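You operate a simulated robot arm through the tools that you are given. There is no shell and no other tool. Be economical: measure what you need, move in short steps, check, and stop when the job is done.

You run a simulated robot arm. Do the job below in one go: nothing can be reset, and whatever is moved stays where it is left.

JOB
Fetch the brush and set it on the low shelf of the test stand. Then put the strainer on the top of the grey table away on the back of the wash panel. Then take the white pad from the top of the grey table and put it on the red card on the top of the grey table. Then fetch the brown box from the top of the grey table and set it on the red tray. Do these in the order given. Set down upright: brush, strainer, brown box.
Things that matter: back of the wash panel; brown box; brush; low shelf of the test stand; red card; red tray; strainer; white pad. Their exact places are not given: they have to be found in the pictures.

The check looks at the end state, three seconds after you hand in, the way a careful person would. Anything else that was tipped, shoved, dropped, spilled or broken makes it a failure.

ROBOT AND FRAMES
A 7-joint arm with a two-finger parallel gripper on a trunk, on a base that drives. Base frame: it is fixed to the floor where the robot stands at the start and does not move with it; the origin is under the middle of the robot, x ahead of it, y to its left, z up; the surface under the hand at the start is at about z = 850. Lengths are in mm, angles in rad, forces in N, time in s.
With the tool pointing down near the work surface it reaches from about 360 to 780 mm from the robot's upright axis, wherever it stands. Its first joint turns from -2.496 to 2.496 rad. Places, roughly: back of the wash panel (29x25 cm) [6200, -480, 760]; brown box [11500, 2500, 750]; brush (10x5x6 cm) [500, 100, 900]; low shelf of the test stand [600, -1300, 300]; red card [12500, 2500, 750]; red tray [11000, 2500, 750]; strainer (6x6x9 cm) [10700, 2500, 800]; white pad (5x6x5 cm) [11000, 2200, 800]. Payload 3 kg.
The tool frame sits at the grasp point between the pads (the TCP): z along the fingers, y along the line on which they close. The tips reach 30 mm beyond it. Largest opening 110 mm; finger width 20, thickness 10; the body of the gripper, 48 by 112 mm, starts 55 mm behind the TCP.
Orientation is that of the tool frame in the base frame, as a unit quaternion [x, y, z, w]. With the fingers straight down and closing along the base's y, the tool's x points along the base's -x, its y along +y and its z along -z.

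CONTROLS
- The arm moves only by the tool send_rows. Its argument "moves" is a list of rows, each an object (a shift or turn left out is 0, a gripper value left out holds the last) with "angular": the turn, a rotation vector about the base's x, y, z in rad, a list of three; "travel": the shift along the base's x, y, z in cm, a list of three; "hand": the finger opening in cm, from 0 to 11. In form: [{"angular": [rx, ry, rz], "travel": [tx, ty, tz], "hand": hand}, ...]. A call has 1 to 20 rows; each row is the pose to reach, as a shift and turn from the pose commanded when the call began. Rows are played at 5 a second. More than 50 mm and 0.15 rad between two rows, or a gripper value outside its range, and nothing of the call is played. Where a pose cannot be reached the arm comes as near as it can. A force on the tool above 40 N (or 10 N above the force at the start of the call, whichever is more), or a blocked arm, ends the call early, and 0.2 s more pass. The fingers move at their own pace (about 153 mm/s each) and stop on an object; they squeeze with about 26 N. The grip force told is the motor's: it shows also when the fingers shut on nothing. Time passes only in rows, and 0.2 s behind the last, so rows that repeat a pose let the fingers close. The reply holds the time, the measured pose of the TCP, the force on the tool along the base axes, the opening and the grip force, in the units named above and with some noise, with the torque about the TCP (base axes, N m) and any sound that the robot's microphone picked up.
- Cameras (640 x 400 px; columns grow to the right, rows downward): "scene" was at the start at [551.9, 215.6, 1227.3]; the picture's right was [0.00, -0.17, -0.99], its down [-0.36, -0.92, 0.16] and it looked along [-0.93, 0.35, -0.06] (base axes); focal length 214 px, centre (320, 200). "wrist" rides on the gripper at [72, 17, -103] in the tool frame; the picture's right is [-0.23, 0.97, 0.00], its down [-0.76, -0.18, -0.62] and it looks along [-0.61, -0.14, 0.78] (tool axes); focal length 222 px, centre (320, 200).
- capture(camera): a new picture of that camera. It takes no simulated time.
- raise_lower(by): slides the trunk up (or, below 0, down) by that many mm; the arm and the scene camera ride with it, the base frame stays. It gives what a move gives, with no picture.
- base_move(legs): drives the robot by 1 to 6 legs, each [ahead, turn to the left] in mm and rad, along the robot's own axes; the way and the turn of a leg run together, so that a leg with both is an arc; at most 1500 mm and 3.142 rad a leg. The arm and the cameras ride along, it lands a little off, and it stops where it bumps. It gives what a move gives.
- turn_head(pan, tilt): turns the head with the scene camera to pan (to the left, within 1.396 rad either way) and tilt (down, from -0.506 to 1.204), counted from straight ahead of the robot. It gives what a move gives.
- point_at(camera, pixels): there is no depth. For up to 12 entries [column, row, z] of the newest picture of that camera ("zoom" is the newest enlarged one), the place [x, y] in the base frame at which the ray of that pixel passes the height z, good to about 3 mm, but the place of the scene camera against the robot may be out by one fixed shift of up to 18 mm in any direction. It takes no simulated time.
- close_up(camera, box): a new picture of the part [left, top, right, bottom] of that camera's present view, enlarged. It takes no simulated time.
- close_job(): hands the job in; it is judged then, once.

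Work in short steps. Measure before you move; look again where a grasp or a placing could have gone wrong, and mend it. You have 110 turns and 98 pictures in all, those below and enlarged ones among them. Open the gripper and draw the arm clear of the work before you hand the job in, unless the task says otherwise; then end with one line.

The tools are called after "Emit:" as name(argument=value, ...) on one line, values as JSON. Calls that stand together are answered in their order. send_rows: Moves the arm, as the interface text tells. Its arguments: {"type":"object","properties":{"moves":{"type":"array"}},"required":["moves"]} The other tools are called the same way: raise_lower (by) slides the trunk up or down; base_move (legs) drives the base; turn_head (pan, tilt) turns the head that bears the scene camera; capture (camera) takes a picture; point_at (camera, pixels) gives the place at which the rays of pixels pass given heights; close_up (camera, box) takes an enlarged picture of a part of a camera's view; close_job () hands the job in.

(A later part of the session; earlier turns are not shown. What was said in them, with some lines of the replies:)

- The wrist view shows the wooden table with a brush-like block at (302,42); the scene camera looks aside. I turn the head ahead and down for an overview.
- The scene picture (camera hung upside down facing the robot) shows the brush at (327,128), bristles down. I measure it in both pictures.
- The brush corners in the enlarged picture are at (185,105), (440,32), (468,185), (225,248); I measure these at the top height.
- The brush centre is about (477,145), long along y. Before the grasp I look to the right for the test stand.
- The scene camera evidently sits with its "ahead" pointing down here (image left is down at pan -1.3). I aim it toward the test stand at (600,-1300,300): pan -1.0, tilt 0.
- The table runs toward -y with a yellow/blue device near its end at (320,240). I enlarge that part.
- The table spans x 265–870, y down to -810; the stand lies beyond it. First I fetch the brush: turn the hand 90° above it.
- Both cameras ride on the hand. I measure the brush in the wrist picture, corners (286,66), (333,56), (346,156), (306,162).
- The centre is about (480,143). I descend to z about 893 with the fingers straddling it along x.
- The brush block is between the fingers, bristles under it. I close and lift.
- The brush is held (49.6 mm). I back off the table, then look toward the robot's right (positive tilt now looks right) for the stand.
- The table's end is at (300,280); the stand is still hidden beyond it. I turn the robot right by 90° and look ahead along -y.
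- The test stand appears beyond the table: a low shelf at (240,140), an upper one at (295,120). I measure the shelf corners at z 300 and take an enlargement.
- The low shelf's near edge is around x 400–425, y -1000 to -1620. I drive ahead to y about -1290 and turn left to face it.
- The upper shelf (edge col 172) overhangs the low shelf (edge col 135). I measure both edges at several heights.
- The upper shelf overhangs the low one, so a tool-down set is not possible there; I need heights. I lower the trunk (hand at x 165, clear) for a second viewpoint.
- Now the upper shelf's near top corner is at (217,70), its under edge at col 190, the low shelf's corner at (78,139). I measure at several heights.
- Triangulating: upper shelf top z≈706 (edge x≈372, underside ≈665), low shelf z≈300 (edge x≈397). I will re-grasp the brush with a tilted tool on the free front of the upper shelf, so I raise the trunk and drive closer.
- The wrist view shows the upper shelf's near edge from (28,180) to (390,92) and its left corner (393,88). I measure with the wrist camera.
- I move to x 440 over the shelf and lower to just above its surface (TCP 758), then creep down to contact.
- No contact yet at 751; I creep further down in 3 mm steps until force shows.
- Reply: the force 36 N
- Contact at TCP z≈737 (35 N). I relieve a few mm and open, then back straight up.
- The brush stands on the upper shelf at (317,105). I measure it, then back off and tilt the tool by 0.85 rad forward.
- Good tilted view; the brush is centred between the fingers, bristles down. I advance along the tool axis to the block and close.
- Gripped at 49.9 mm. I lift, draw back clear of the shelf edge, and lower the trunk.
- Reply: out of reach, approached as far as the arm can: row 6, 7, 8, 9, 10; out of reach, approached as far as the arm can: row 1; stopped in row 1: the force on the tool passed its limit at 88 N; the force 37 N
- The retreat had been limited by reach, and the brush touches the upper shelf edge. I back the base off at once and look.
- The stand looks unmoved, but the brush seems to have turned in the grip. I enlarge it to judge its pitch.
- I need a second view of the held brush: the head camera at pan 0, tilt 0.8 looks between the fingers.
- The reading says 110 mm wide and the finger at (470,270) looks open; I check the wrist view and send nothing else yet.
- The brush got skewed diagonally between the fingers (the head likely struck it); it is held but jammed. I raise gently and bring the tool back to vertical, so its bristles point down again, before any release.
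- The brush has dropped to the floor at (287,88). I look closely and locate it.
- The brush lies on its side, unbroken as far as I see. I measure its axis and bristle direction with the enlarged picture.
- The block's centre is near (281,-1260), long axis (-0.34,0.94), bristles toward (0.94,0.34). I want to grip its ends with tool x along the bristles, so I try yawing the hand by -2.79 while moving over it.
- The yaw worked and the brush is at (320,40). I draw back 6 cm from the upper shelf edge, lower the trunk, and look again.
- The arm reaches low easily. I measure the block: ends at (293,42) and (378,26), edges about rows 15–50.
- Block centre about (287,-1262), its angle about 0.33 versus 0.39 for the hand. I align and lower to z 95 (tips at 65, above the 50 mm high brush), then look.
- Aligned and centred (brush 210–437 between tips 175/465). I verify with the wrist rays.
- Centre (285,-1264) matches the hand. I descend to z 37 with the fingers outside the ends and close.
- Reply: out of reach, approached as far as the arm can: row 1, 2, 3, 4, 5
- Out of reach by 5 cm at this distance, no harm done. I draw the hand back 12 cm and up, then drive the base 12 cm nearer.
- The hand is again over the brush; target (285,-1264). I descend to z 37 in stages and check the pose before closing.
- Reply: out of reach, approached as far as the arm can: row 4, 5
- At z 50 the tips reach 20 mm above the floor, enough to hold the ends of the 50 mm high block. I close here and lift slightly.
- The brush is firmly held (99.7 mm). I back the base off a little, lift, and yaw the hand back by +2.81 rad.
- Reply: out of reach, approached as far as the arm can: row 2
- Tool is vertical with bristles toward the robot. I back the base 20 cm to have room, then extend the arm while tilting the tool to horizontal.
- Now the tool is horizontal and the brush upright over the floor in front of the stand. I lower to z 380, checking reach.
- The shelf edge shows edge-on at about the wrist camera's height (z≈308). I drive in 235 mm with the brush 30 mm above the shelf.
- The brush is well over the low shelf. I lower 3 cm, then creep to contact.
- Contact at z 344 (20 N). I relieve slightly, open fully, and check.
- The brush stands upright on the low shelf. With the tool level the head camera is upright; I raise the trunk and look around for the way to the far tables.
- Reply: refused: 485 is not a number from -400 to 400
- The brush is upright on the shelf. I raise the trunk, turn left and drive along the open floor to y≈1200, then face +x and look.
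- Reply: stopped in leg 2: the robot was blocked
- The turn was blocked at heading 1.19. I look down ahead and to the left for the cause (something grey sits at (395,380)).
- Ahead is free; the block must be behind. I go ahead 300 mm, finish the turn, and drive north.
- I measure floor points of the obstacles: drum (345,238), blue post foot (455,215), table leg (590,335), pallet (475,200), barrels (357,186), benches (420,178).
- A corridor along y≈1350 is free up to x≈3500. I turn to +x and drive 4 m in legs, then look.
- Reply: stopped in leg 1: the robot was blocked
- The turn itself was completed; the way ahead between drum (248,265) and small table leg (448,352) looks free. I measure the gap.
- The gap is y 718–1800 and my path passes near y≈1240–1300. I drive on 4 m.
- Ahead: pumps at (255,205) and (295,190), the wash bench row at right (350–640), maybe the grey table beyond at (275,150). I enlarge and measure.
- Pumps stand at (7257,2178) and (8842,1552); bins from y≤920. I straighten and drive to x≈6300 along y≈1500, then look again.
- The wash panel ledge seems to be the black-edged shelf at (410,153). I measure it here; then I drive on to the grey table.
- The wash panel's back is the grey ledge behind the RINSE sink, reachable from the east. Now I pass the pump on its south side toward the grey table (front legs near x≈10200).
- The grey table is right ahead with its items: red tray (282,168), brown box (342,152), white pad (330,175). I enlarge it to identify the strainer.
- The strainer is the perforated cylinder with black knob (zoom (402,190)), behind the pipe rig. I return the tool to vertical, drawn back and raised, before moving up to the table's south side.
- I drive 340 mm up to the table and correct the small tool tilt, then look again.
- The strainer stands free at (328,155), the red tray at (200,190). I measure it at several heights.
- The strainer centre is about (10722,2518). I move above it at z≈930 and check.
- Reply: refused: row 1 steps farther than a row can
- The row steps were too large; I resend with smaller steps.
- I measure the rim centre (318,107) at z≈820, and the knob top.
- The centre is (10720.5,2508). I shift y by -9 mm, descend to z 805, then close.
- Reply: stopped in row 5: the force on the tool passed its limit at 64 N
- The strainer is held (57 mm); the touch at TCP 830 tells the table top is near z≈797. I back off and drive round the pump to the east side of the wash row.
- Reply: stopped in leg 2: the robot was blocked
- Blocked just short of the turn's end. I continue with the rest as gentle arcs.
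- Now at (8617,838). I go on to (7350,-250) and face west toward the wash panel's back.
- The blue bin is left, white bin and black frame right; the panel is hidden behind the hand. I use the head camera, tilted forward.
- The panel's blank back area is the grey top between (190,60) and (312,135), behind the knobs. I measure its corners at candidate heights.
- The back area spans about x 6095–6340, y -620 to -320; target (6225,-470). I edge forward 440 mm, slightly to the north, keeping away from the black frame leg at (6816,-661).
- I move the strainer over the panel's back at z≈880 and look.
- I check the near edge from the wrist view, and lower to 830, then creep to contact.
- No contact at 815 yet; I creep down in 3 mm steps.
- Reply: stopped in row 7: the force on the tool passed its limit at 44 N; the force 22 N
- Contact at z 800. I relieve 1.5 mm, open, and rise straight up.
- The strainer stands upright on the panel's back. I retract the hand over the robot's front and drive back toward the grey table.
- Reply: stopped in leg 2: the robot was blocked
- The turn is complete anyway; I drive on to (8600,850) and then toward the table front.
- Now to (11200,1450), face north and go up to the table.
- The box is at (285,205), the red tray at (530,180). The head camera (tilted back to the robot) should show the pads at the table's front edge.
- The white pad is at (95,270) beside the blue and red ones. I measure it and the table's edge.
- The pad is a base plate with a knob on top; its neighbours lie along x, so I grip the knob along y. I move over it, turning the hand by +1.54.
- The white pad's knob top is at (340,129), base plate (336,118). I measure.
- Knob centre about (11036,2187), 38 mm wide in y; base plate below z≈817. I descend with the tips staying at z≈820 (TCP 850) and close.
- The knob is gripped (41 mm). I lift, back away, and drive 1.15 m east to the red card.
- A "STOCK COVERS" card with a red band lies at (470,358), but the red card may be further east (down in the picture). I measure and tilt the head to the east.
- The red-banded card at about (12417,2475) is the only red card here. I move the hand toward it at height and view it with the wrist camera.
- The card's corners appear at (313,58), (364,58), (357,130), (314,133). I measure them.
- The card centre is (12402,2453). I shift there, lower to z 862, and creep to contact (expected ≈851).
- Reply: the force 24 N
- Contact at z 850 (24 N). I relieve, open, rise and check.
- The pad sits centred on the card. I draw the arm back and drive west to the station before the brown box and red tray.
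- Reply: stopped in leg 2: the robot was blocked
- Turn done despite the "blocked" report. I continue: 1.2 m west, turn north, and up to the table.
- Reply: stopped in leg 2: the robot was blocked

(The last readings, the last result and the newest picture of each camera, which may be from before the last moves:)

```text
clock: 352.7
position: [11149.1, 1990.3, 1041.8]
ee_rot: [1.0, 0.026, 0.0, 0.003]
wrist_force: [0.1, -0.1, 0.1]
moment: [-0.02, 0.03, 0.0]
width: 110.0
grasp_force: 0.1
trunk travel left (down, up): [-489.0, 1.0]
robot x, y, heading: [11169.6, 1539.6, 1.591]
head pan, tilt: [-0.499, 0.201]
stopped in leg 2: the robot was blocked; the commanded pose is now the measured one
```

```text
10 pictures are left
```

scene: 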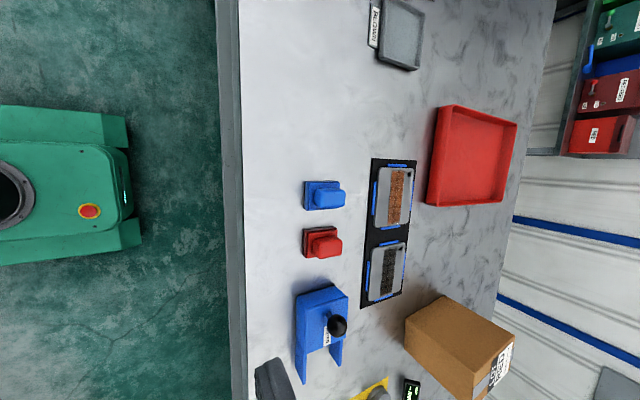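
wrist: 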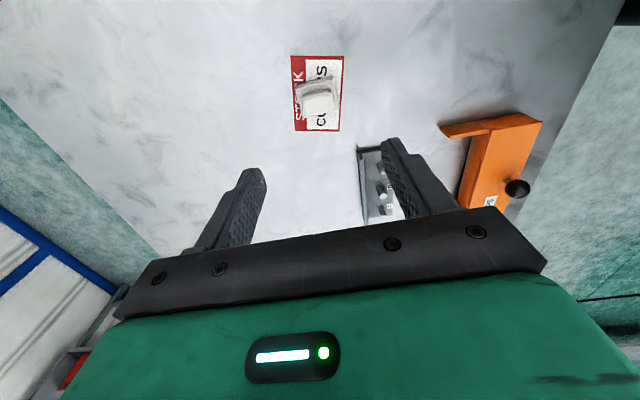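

The overview shows the box at (460,345), turned about 30°, and the red tray at (470,155). I drive up and bring the hand over with the default yaw for a wrist view.

Emit:
base_move(legs=[[265, 0]])

Emit:
send_rows(moves=[{"angular": [0, 0, -0.12], "travel": [2, 0, 1]}, {"angular": [0, 0, -0.24], "travel": [4, 1, 2]}, {"angular": [0, 0, -0.36], "travel": [6, 2, 3]}, {"angular": [0, 0, -0.48], "travel": [8, 3, 4]}, {"angular": [0, 0, -0.6], "travel": [10, 4, 5]}, {"angular": [0, 0, -0.72], "travel": [12, 5, 6]}, {"angular": [0, 0, -0.84], "travel": [14, 6, 6]}, {"angular": [0, 0, -0.96], "travel": [16, 7, 6]}, {"angular": [0, 0, -1.08], "travel": [18, 8, 6]}, {"angular": [0, 0, -1.2], "travel": [20, 9, 6]}, {"angular": [0, 0, -1.32], "travel": [22, 10, 6]}, {"angular": [0, 0, -1.44], "travel": [24, 11, 6]}, {"angular": [0, 0, -1.56], "travel": [25, 12, 6]}, {"angular": [0, 0, -1.62], "travel": [25.5, 12, 6]}, {"angular": [0, 0, -1.62], "travel": [25.5, 12, 6]}])

Emit:
capture(camera="wrist")

```text
clock: 354.5
position: [11141.4, 2253.6, 1040.8]
ee_rot: [1.0, 0.028, 0.0, 0.001]
wrist_force: [0.5, -0.6, 0.4]
moment: [-0.01, -0.01, 0.03]
width: 110.2
grasp_force: 0.2
trunk travel left (down, up): [-489.0, 1.0]
robot x, y, heading: [11159.5, 1800.9, 1.594]
head pan, tilt: [-0.499, 0.201]
```

```text
clock: 357.7
position: [11395.5, 2374.2, 1102.4]
ee_rot: [0.709, -0.705, -0.001, 0.001]
wrist_force: [0.8, 0.3, 0.7]
moment: [0.01, 0.01, -0.01]
width: 110.1
grasp_force: 0.0
trunk travel left (down, up): [-489.0, 1.0]
robot x, y, heading: [11164.7, 1805.1, 1.599]
head pan, tilt: [-0.499, 0.201]
```

```text
9 pictures are left
```

wrist: 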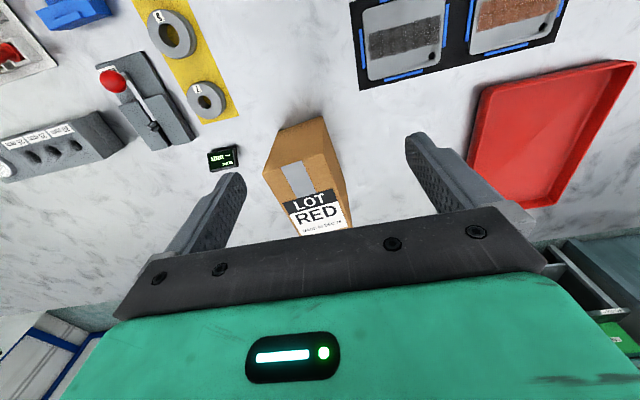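

The box's south face runs from bottom edge (280,132)–(325,118) to top edge (262,178)–(335,160). I find its height by matching corners.

Emit:
point_at(camera="wrist", pixels=[[280, 131, 798], [325, 118, 798], [262, 178, 880], [335, 160, 880], [262, 178, 920], [335, 160, 920], [262, 178, 950], [335, 160, 950], [351, 215, 920], [295, 236, 920], [351, 205, 798]])

Emit:
close_up(camera="wrist", box=[240, 100, 400, 250])

```text
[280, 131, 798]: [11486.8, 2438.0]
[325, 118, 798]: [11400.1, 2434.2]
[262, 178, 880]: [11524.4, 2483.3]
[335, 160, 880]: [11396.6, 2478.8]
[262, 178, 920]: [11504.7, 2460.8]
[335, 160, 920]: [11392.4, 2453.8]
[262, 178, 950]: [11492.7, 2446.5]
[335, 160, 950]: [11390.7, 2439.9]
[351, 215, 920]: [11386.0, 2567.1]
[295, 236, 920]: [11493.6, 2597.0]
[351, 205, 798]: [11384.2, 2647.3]
```

```text
2.67 times, centred on (320, 175) of wrist
```

zoom: 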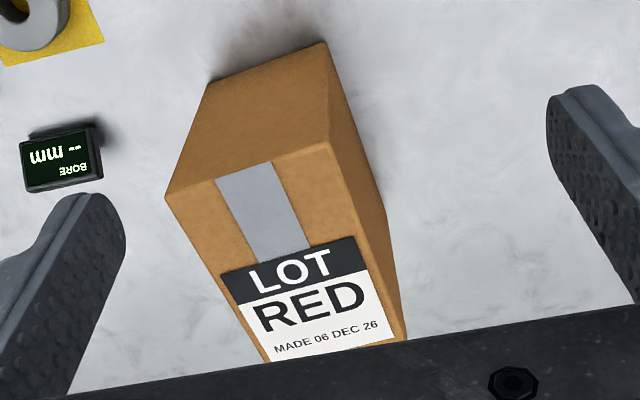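

The enlarged corners give better pixels: bottom (277.7,131.2), (321.9,115.8); top (262,173), (324.5,152.5), far (351.8,227). I measure again.

Emit:
point_at(camera="zoom", pixels=[[207, 83, 798], [325, 42, 798], [165, 195, 880], [332, 140, 880], [165, 195, 910], [332, 140, 910], [165, 195, 940], [332, 140, 940], [405, 338, 910], [270, 362, 910], [405, 338, 940], [270, 362, 940]])

```text
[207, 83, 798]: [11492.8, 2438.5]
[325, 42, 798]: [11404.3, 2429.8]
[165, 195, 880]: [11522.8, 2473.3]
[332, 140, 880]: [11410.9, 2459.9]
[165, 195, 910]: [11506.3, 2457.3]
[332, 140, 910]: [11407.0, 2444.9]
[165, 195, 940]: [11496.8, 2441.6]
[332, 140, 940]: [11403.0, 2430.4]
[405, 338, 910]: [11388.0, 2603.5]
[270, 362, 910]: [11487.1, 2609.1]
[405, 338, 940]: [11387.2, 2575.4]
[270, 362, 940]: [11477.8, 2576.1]
```

The box is 92 × 143 mm, 144 high (top z≈942), centre (11441,2505), yaw +0.11. I align the hand over it at z 1000 (tips above the top) and check.

Emit:
send_rows(moves=[{"angular": [0, 0, 0.03], "travel": [1.2, 3, -1]}, {"angular": [0, 0, 0.06], "travel": [2.4, 6, -3]}, {"angular": [0, 0, 0.09], "travel": [3.6, 9, -5]}, {"angular": [0, 0, 0.11], "travel": [4.8, 11.8, -7]}, {"angular": [0, 0, 0.11], "travel": [4.8, 11.8, -10]}, {"angular": [0, 0, 0.11], "travel": [4.8, 11.8, -10]}])

Emit:
capture(camera="wrist")

```text
clock: 359.1
position: [11443.6, 2494.0, 1001.5]
ee_rot: [0.747, -0.665, -0.001, 0.001]
wrist_force: [0.1, 0.3, 0.8]
moment: [0.0, 0.02, 0.04]
width: 110.1
grasp_force: 0.1
trunk travel left (down, up): [-489.0, 1.0]
robot x, y, heading: [11164.6, 1805.7, 1.597]
head pan, tilt: [-0.499, 0.201]
```

```text
7 pictures are left
```

wrist: 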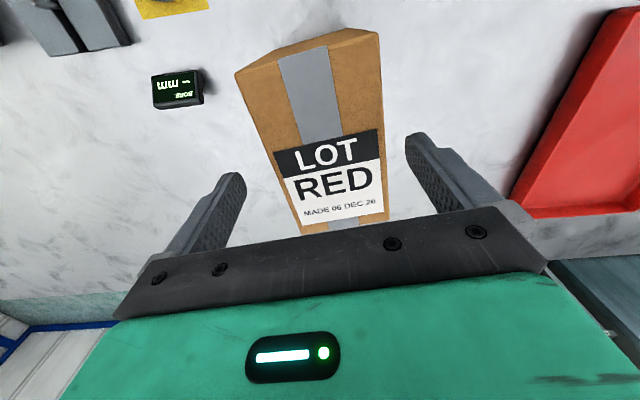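

I verify the top corners (236,72), (378,33), (388,218), (302,234) at z 942.

Emit:
point_at(camera="wrist", pixels=[[236, 72, 942], [379, 34, 942], [389, 218, 942], [302, 234, 942], [383, 130, 942], [270, 155, 942]])

```text
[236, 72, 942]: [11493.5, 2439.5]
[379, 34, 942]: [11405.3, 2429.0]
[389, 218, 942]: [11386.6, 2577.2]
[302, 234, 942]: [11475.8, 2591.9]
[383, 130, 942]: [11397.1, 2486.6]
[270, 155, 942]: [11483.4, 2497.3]
```

Width 88, mid (11440,2492), yaw 0.12 — well aligned. I shift -3.5 mm in x, descend to z 905 and close.

Emit:
send_rows(moves=[{"travel": [-0.35, -0.1, -2]}, {"travel": [-0.35, -0.1, -4]}, {"travel": [-0.35, -0.1, -6]}, {"travel": [-0.35, -0.1, -8]}, {"travel": [-0.35, -0.1, -9.7]}, {"travel": [-0.35, -0.1, -9.7], "hand": 9}, {"travel": [-0.35, -0.1, -9.7], "hand": 7.5}, {"travel": [-0.35, -0.1, -9.7], "hand": 7.5}, {"travel": [-0.35, -0.1, -9.7], "hand": 7.5}])

```text
clock: 360.5
position: [11440.7, 2497.0, 910.9]
ee_rot: [0.747, -0.665, -0.005, -0.007]
wrist_force: [-1.8, 1.3, 11.9]
moment: [0.93, 0.19, -0.23]
width: 91.7
grasp_force: 1.5
trunk travel left (down, up): [-489.0, 1.0]
robot x, y, heading: [11167.4, 1802.7, 1.601]
head pan, tilt: [-0.499, 0.201]
stopped in row 6: the force on the tool passed its limit at 44 N (the readings are from after the stop); the commanded pose is now the measured one
```

The palm seems to touch the box top at 911 (box top ≈960). I rise 5 mm and close there.

Emit:
send_rows(moves=[{"travel": [0, 0, 0.5]}, {"travel": [0, 0, 0.6]}, {"travel": [0, 0, 0.6], "hand": 8.5}, {"travel": [0, 0, 0.6], "hand": 7.5}, {"travel": [0, 0, 0.6], "hand": 7.5}, {"travel": [0, 0, 0.6], "hand": 7.5}])

Emit:
capture(camera="wrist")

```text
clock: 361.9
position: [11441.7, 2495.2, 914.4]
ee_rot: [0.747, -0.665, -0.004, -0.004]
wrist_force: [-0.8, -0.8, 0.2]
moment: [-0.65, 0.33, -0.05]
width: 89.7
grasp_force: 26.2
trunk travel left (down, up): [-489.0, 1.0]
robot x, y, heading: [11167.4, 1802.7, 1.594]
head pan, tilt: [-0.499, 0.201]
```

```text
6 pictures are left
```

wrist: 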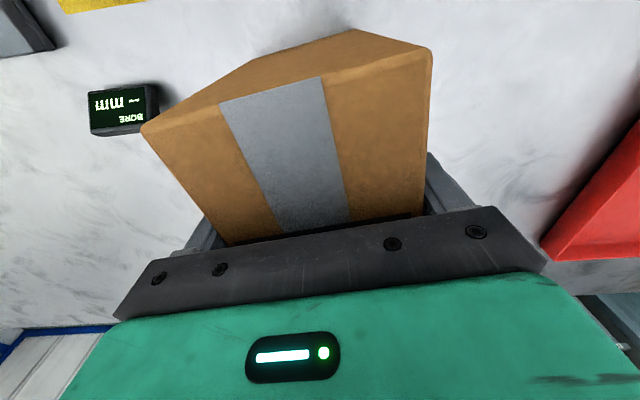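

The box is held (90 mm). I lift it 75 mm and carry it west over the red tray, turning it square; target TCP (11028,2548).

Emit:
send_rows(moves=[{"travel": [0, 0, 1]}, {"travel": [0, 0, 4]}, {"travel": [0, 0, 7.5]}, {"travel": [-4, 0, 7.5]}, {"travel": [-8, 0, 7.5]}, {"travel": [-12, 0, 7.5], "angular": [0, 0, -0.02]}, {"travel": [-16, 0, 7.5], "angular": [0, 0, -0.04]}, {"travel": [-20, 0.5, 7.5], "angular": [0, 0, -0.06]}, {"travel": [-24, 1, 7.5], "angular": [0, 0, -0.08]}, {"travel": [-28, 2, 7.5], "angular": [0, 0, -0.1]}, {"travel": [-32, 3, 7.5], "angular": [0, 0, -0.12]}, {"travel": [-36, 4, 7.5], "angular": [0, 0, -0.12]}, {"travel": [-39, 5, 7.5], "angular": [0, 0, -0.12]}, {"travel": [-41.3, 5.3, 7.5], "angular": [0, 0, -0.12]}, {"travel": [-41.3, 5.3, 7.5], "angular": [0, 0, -0.12]}])

Emit:
capture(camera="wrist")

```text
clock: 365.1
position: [11026.7, 2548.7, 990.1]
ee_rot: [-0.706, 0.708, 0.004, 0.004]
wrist_force: [-0.6, -0.3, -11.0]
moment: [-0.17, 0.01, 0.06]
width: 90.2
grasp_force: 26.0
trunk travel left (down, up): [-489.0, 1.0]
robot x, y, heading: [11164.1, 1803.6, 1.599]
head pan, tilt: [-0.499, 0.201]
```

```text
5 pictures are left
```

wrist: 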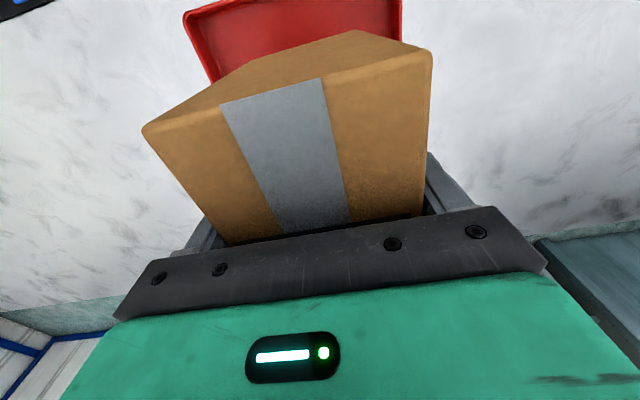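

I check the tray's near edge (183,16)–(402,2) and side lines against the box.

Emit:
point_at(camera="wrist", pixels=[[183, 16, 820], [402, 2, 820], [401, 40, 820], [208, 78, 820], [325, 38, 800]])

```text
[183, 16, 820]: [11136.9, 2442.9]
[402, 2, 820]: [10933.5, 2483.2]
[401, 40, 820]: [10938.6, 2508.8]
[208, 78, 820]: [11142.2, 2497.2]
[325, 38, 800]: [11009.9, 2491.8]
```

The tray spans x 10935–11139; I shift +10 mm in x, lower to 929 and creep to contact.

Emit:
send_rows(moves=[{"travel": [1, 0, -1]}, {"travel": [1, 0, -3]}, {"travel": [1, 0, -5]}, {"travel": [1, 0, -6]}, {"travel": [1, 0, -6.3]}, {"travel": [1, 0, -6.6]}, {"travel": [1, 0, -6.9]}, {"travel": [1, 0, -7.1]}, {"travel": [1, 0, -7.1]}])

```text
clock: 367.1
position: [11038.7, 2549.6, 917.7]
ee_rot: [-0.706, 0.708, 0.003, 0.004]
wrist_force: [0.4, -1.4, -9.2]
moment: [0.0, 0.05, -0.03]
width: 89.8
grasp_force: 26.2
trunk travel left (down, up): [-489.0, 1.0]
robot x, y, heading: [11163.4, 1801.0, 1.597]
head pan, tilt: [-0.499, 0.201]
5 turns are left
```

Nearly in contact at 918. I lower 4 mm more, open fully, and rise straight up.

Emit:
send_rows(moves=[{"travel": [0, 0, -0.2]}, {"travel": [0, 0, -0.4]}, {"travel": [0, 0, -0.4], "hand": 10}, {"travel": [0, 0, -0.4], "hand": 11}, {"travel": [0, 0, -0.4], "hand": 11}, {"travel": [0, 0, 2]}, {"travel": [0, 0, 5]}, {"travel": [0, 0, 8]}, {"travel": [0, 0, 11]}, {"travel": [0, 0, 13]}, {"travel": [0, 0, 13]}])

Emit:
capture(camera="wrist")

```text
clock: 369.5
position: [11038.5, 2547.1, 1049.3]
ee_rot: [-0.705, 0.709, 0.003, 0.004]
wrist_force: [0.2, -0.2, 0.3]
moment: [0.0, 0.03, 0.02]
width: 110.3
grasp_force: 0.1
trunk travel left (down, up): [-489.0, 1.0]
robot x, y, heading: [11164.0, 1801.9, 1.593]
head pan, tilt: [-0.499, 0.201]
```

```text
4 pictures are left
4 turns are left
```

wrist: 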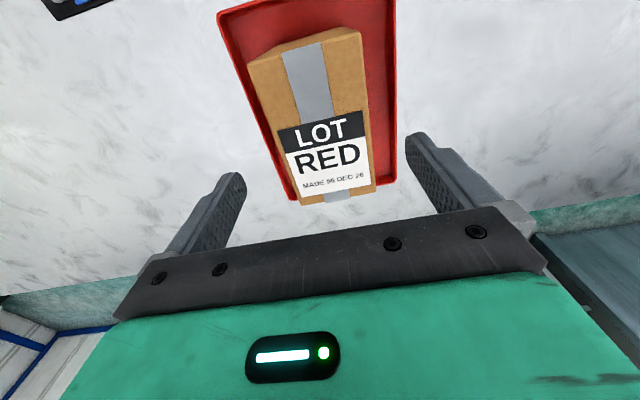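

The box stands upright in the red tray. I draw the robot back from the table to be clear.

Emit:
base_move(legs=[[-350, 0]])

```text
clock: 371.8
position: [11041.3, 2193.0, 1049.1]
ee_rot: [0.709, -0.705, -0.004, -0.005]
wrist_force: [0.9, -0.5, 0.6]
moment: [-0.01, -0.02, -0.01]
width: 110.2
grasp_force: 0.3
trunk travel left (down, up): [-489.0, 1.0]
robot x, y, heading: [11175.4, 1449.6, 1.605]
head pan, tilt: [-0.499, 0.201]
3 turns are left
```

All four objects are placed, the gripper is open and the arm is clear; I hand in.

Emit:
close_job()

```text
The job is handed in.
```

All four items were set down in the order given and the job is handed in. The brush is upright on the low shelf, the strainer is upright on the back of the wash panel, the white pad is on the red card, and the brown box is upright in the red tray. On the way the brush struck the upper shelf's edge and I dropped it on the floor. I picked it up and placed it; I saw no damage to it or to the stand.
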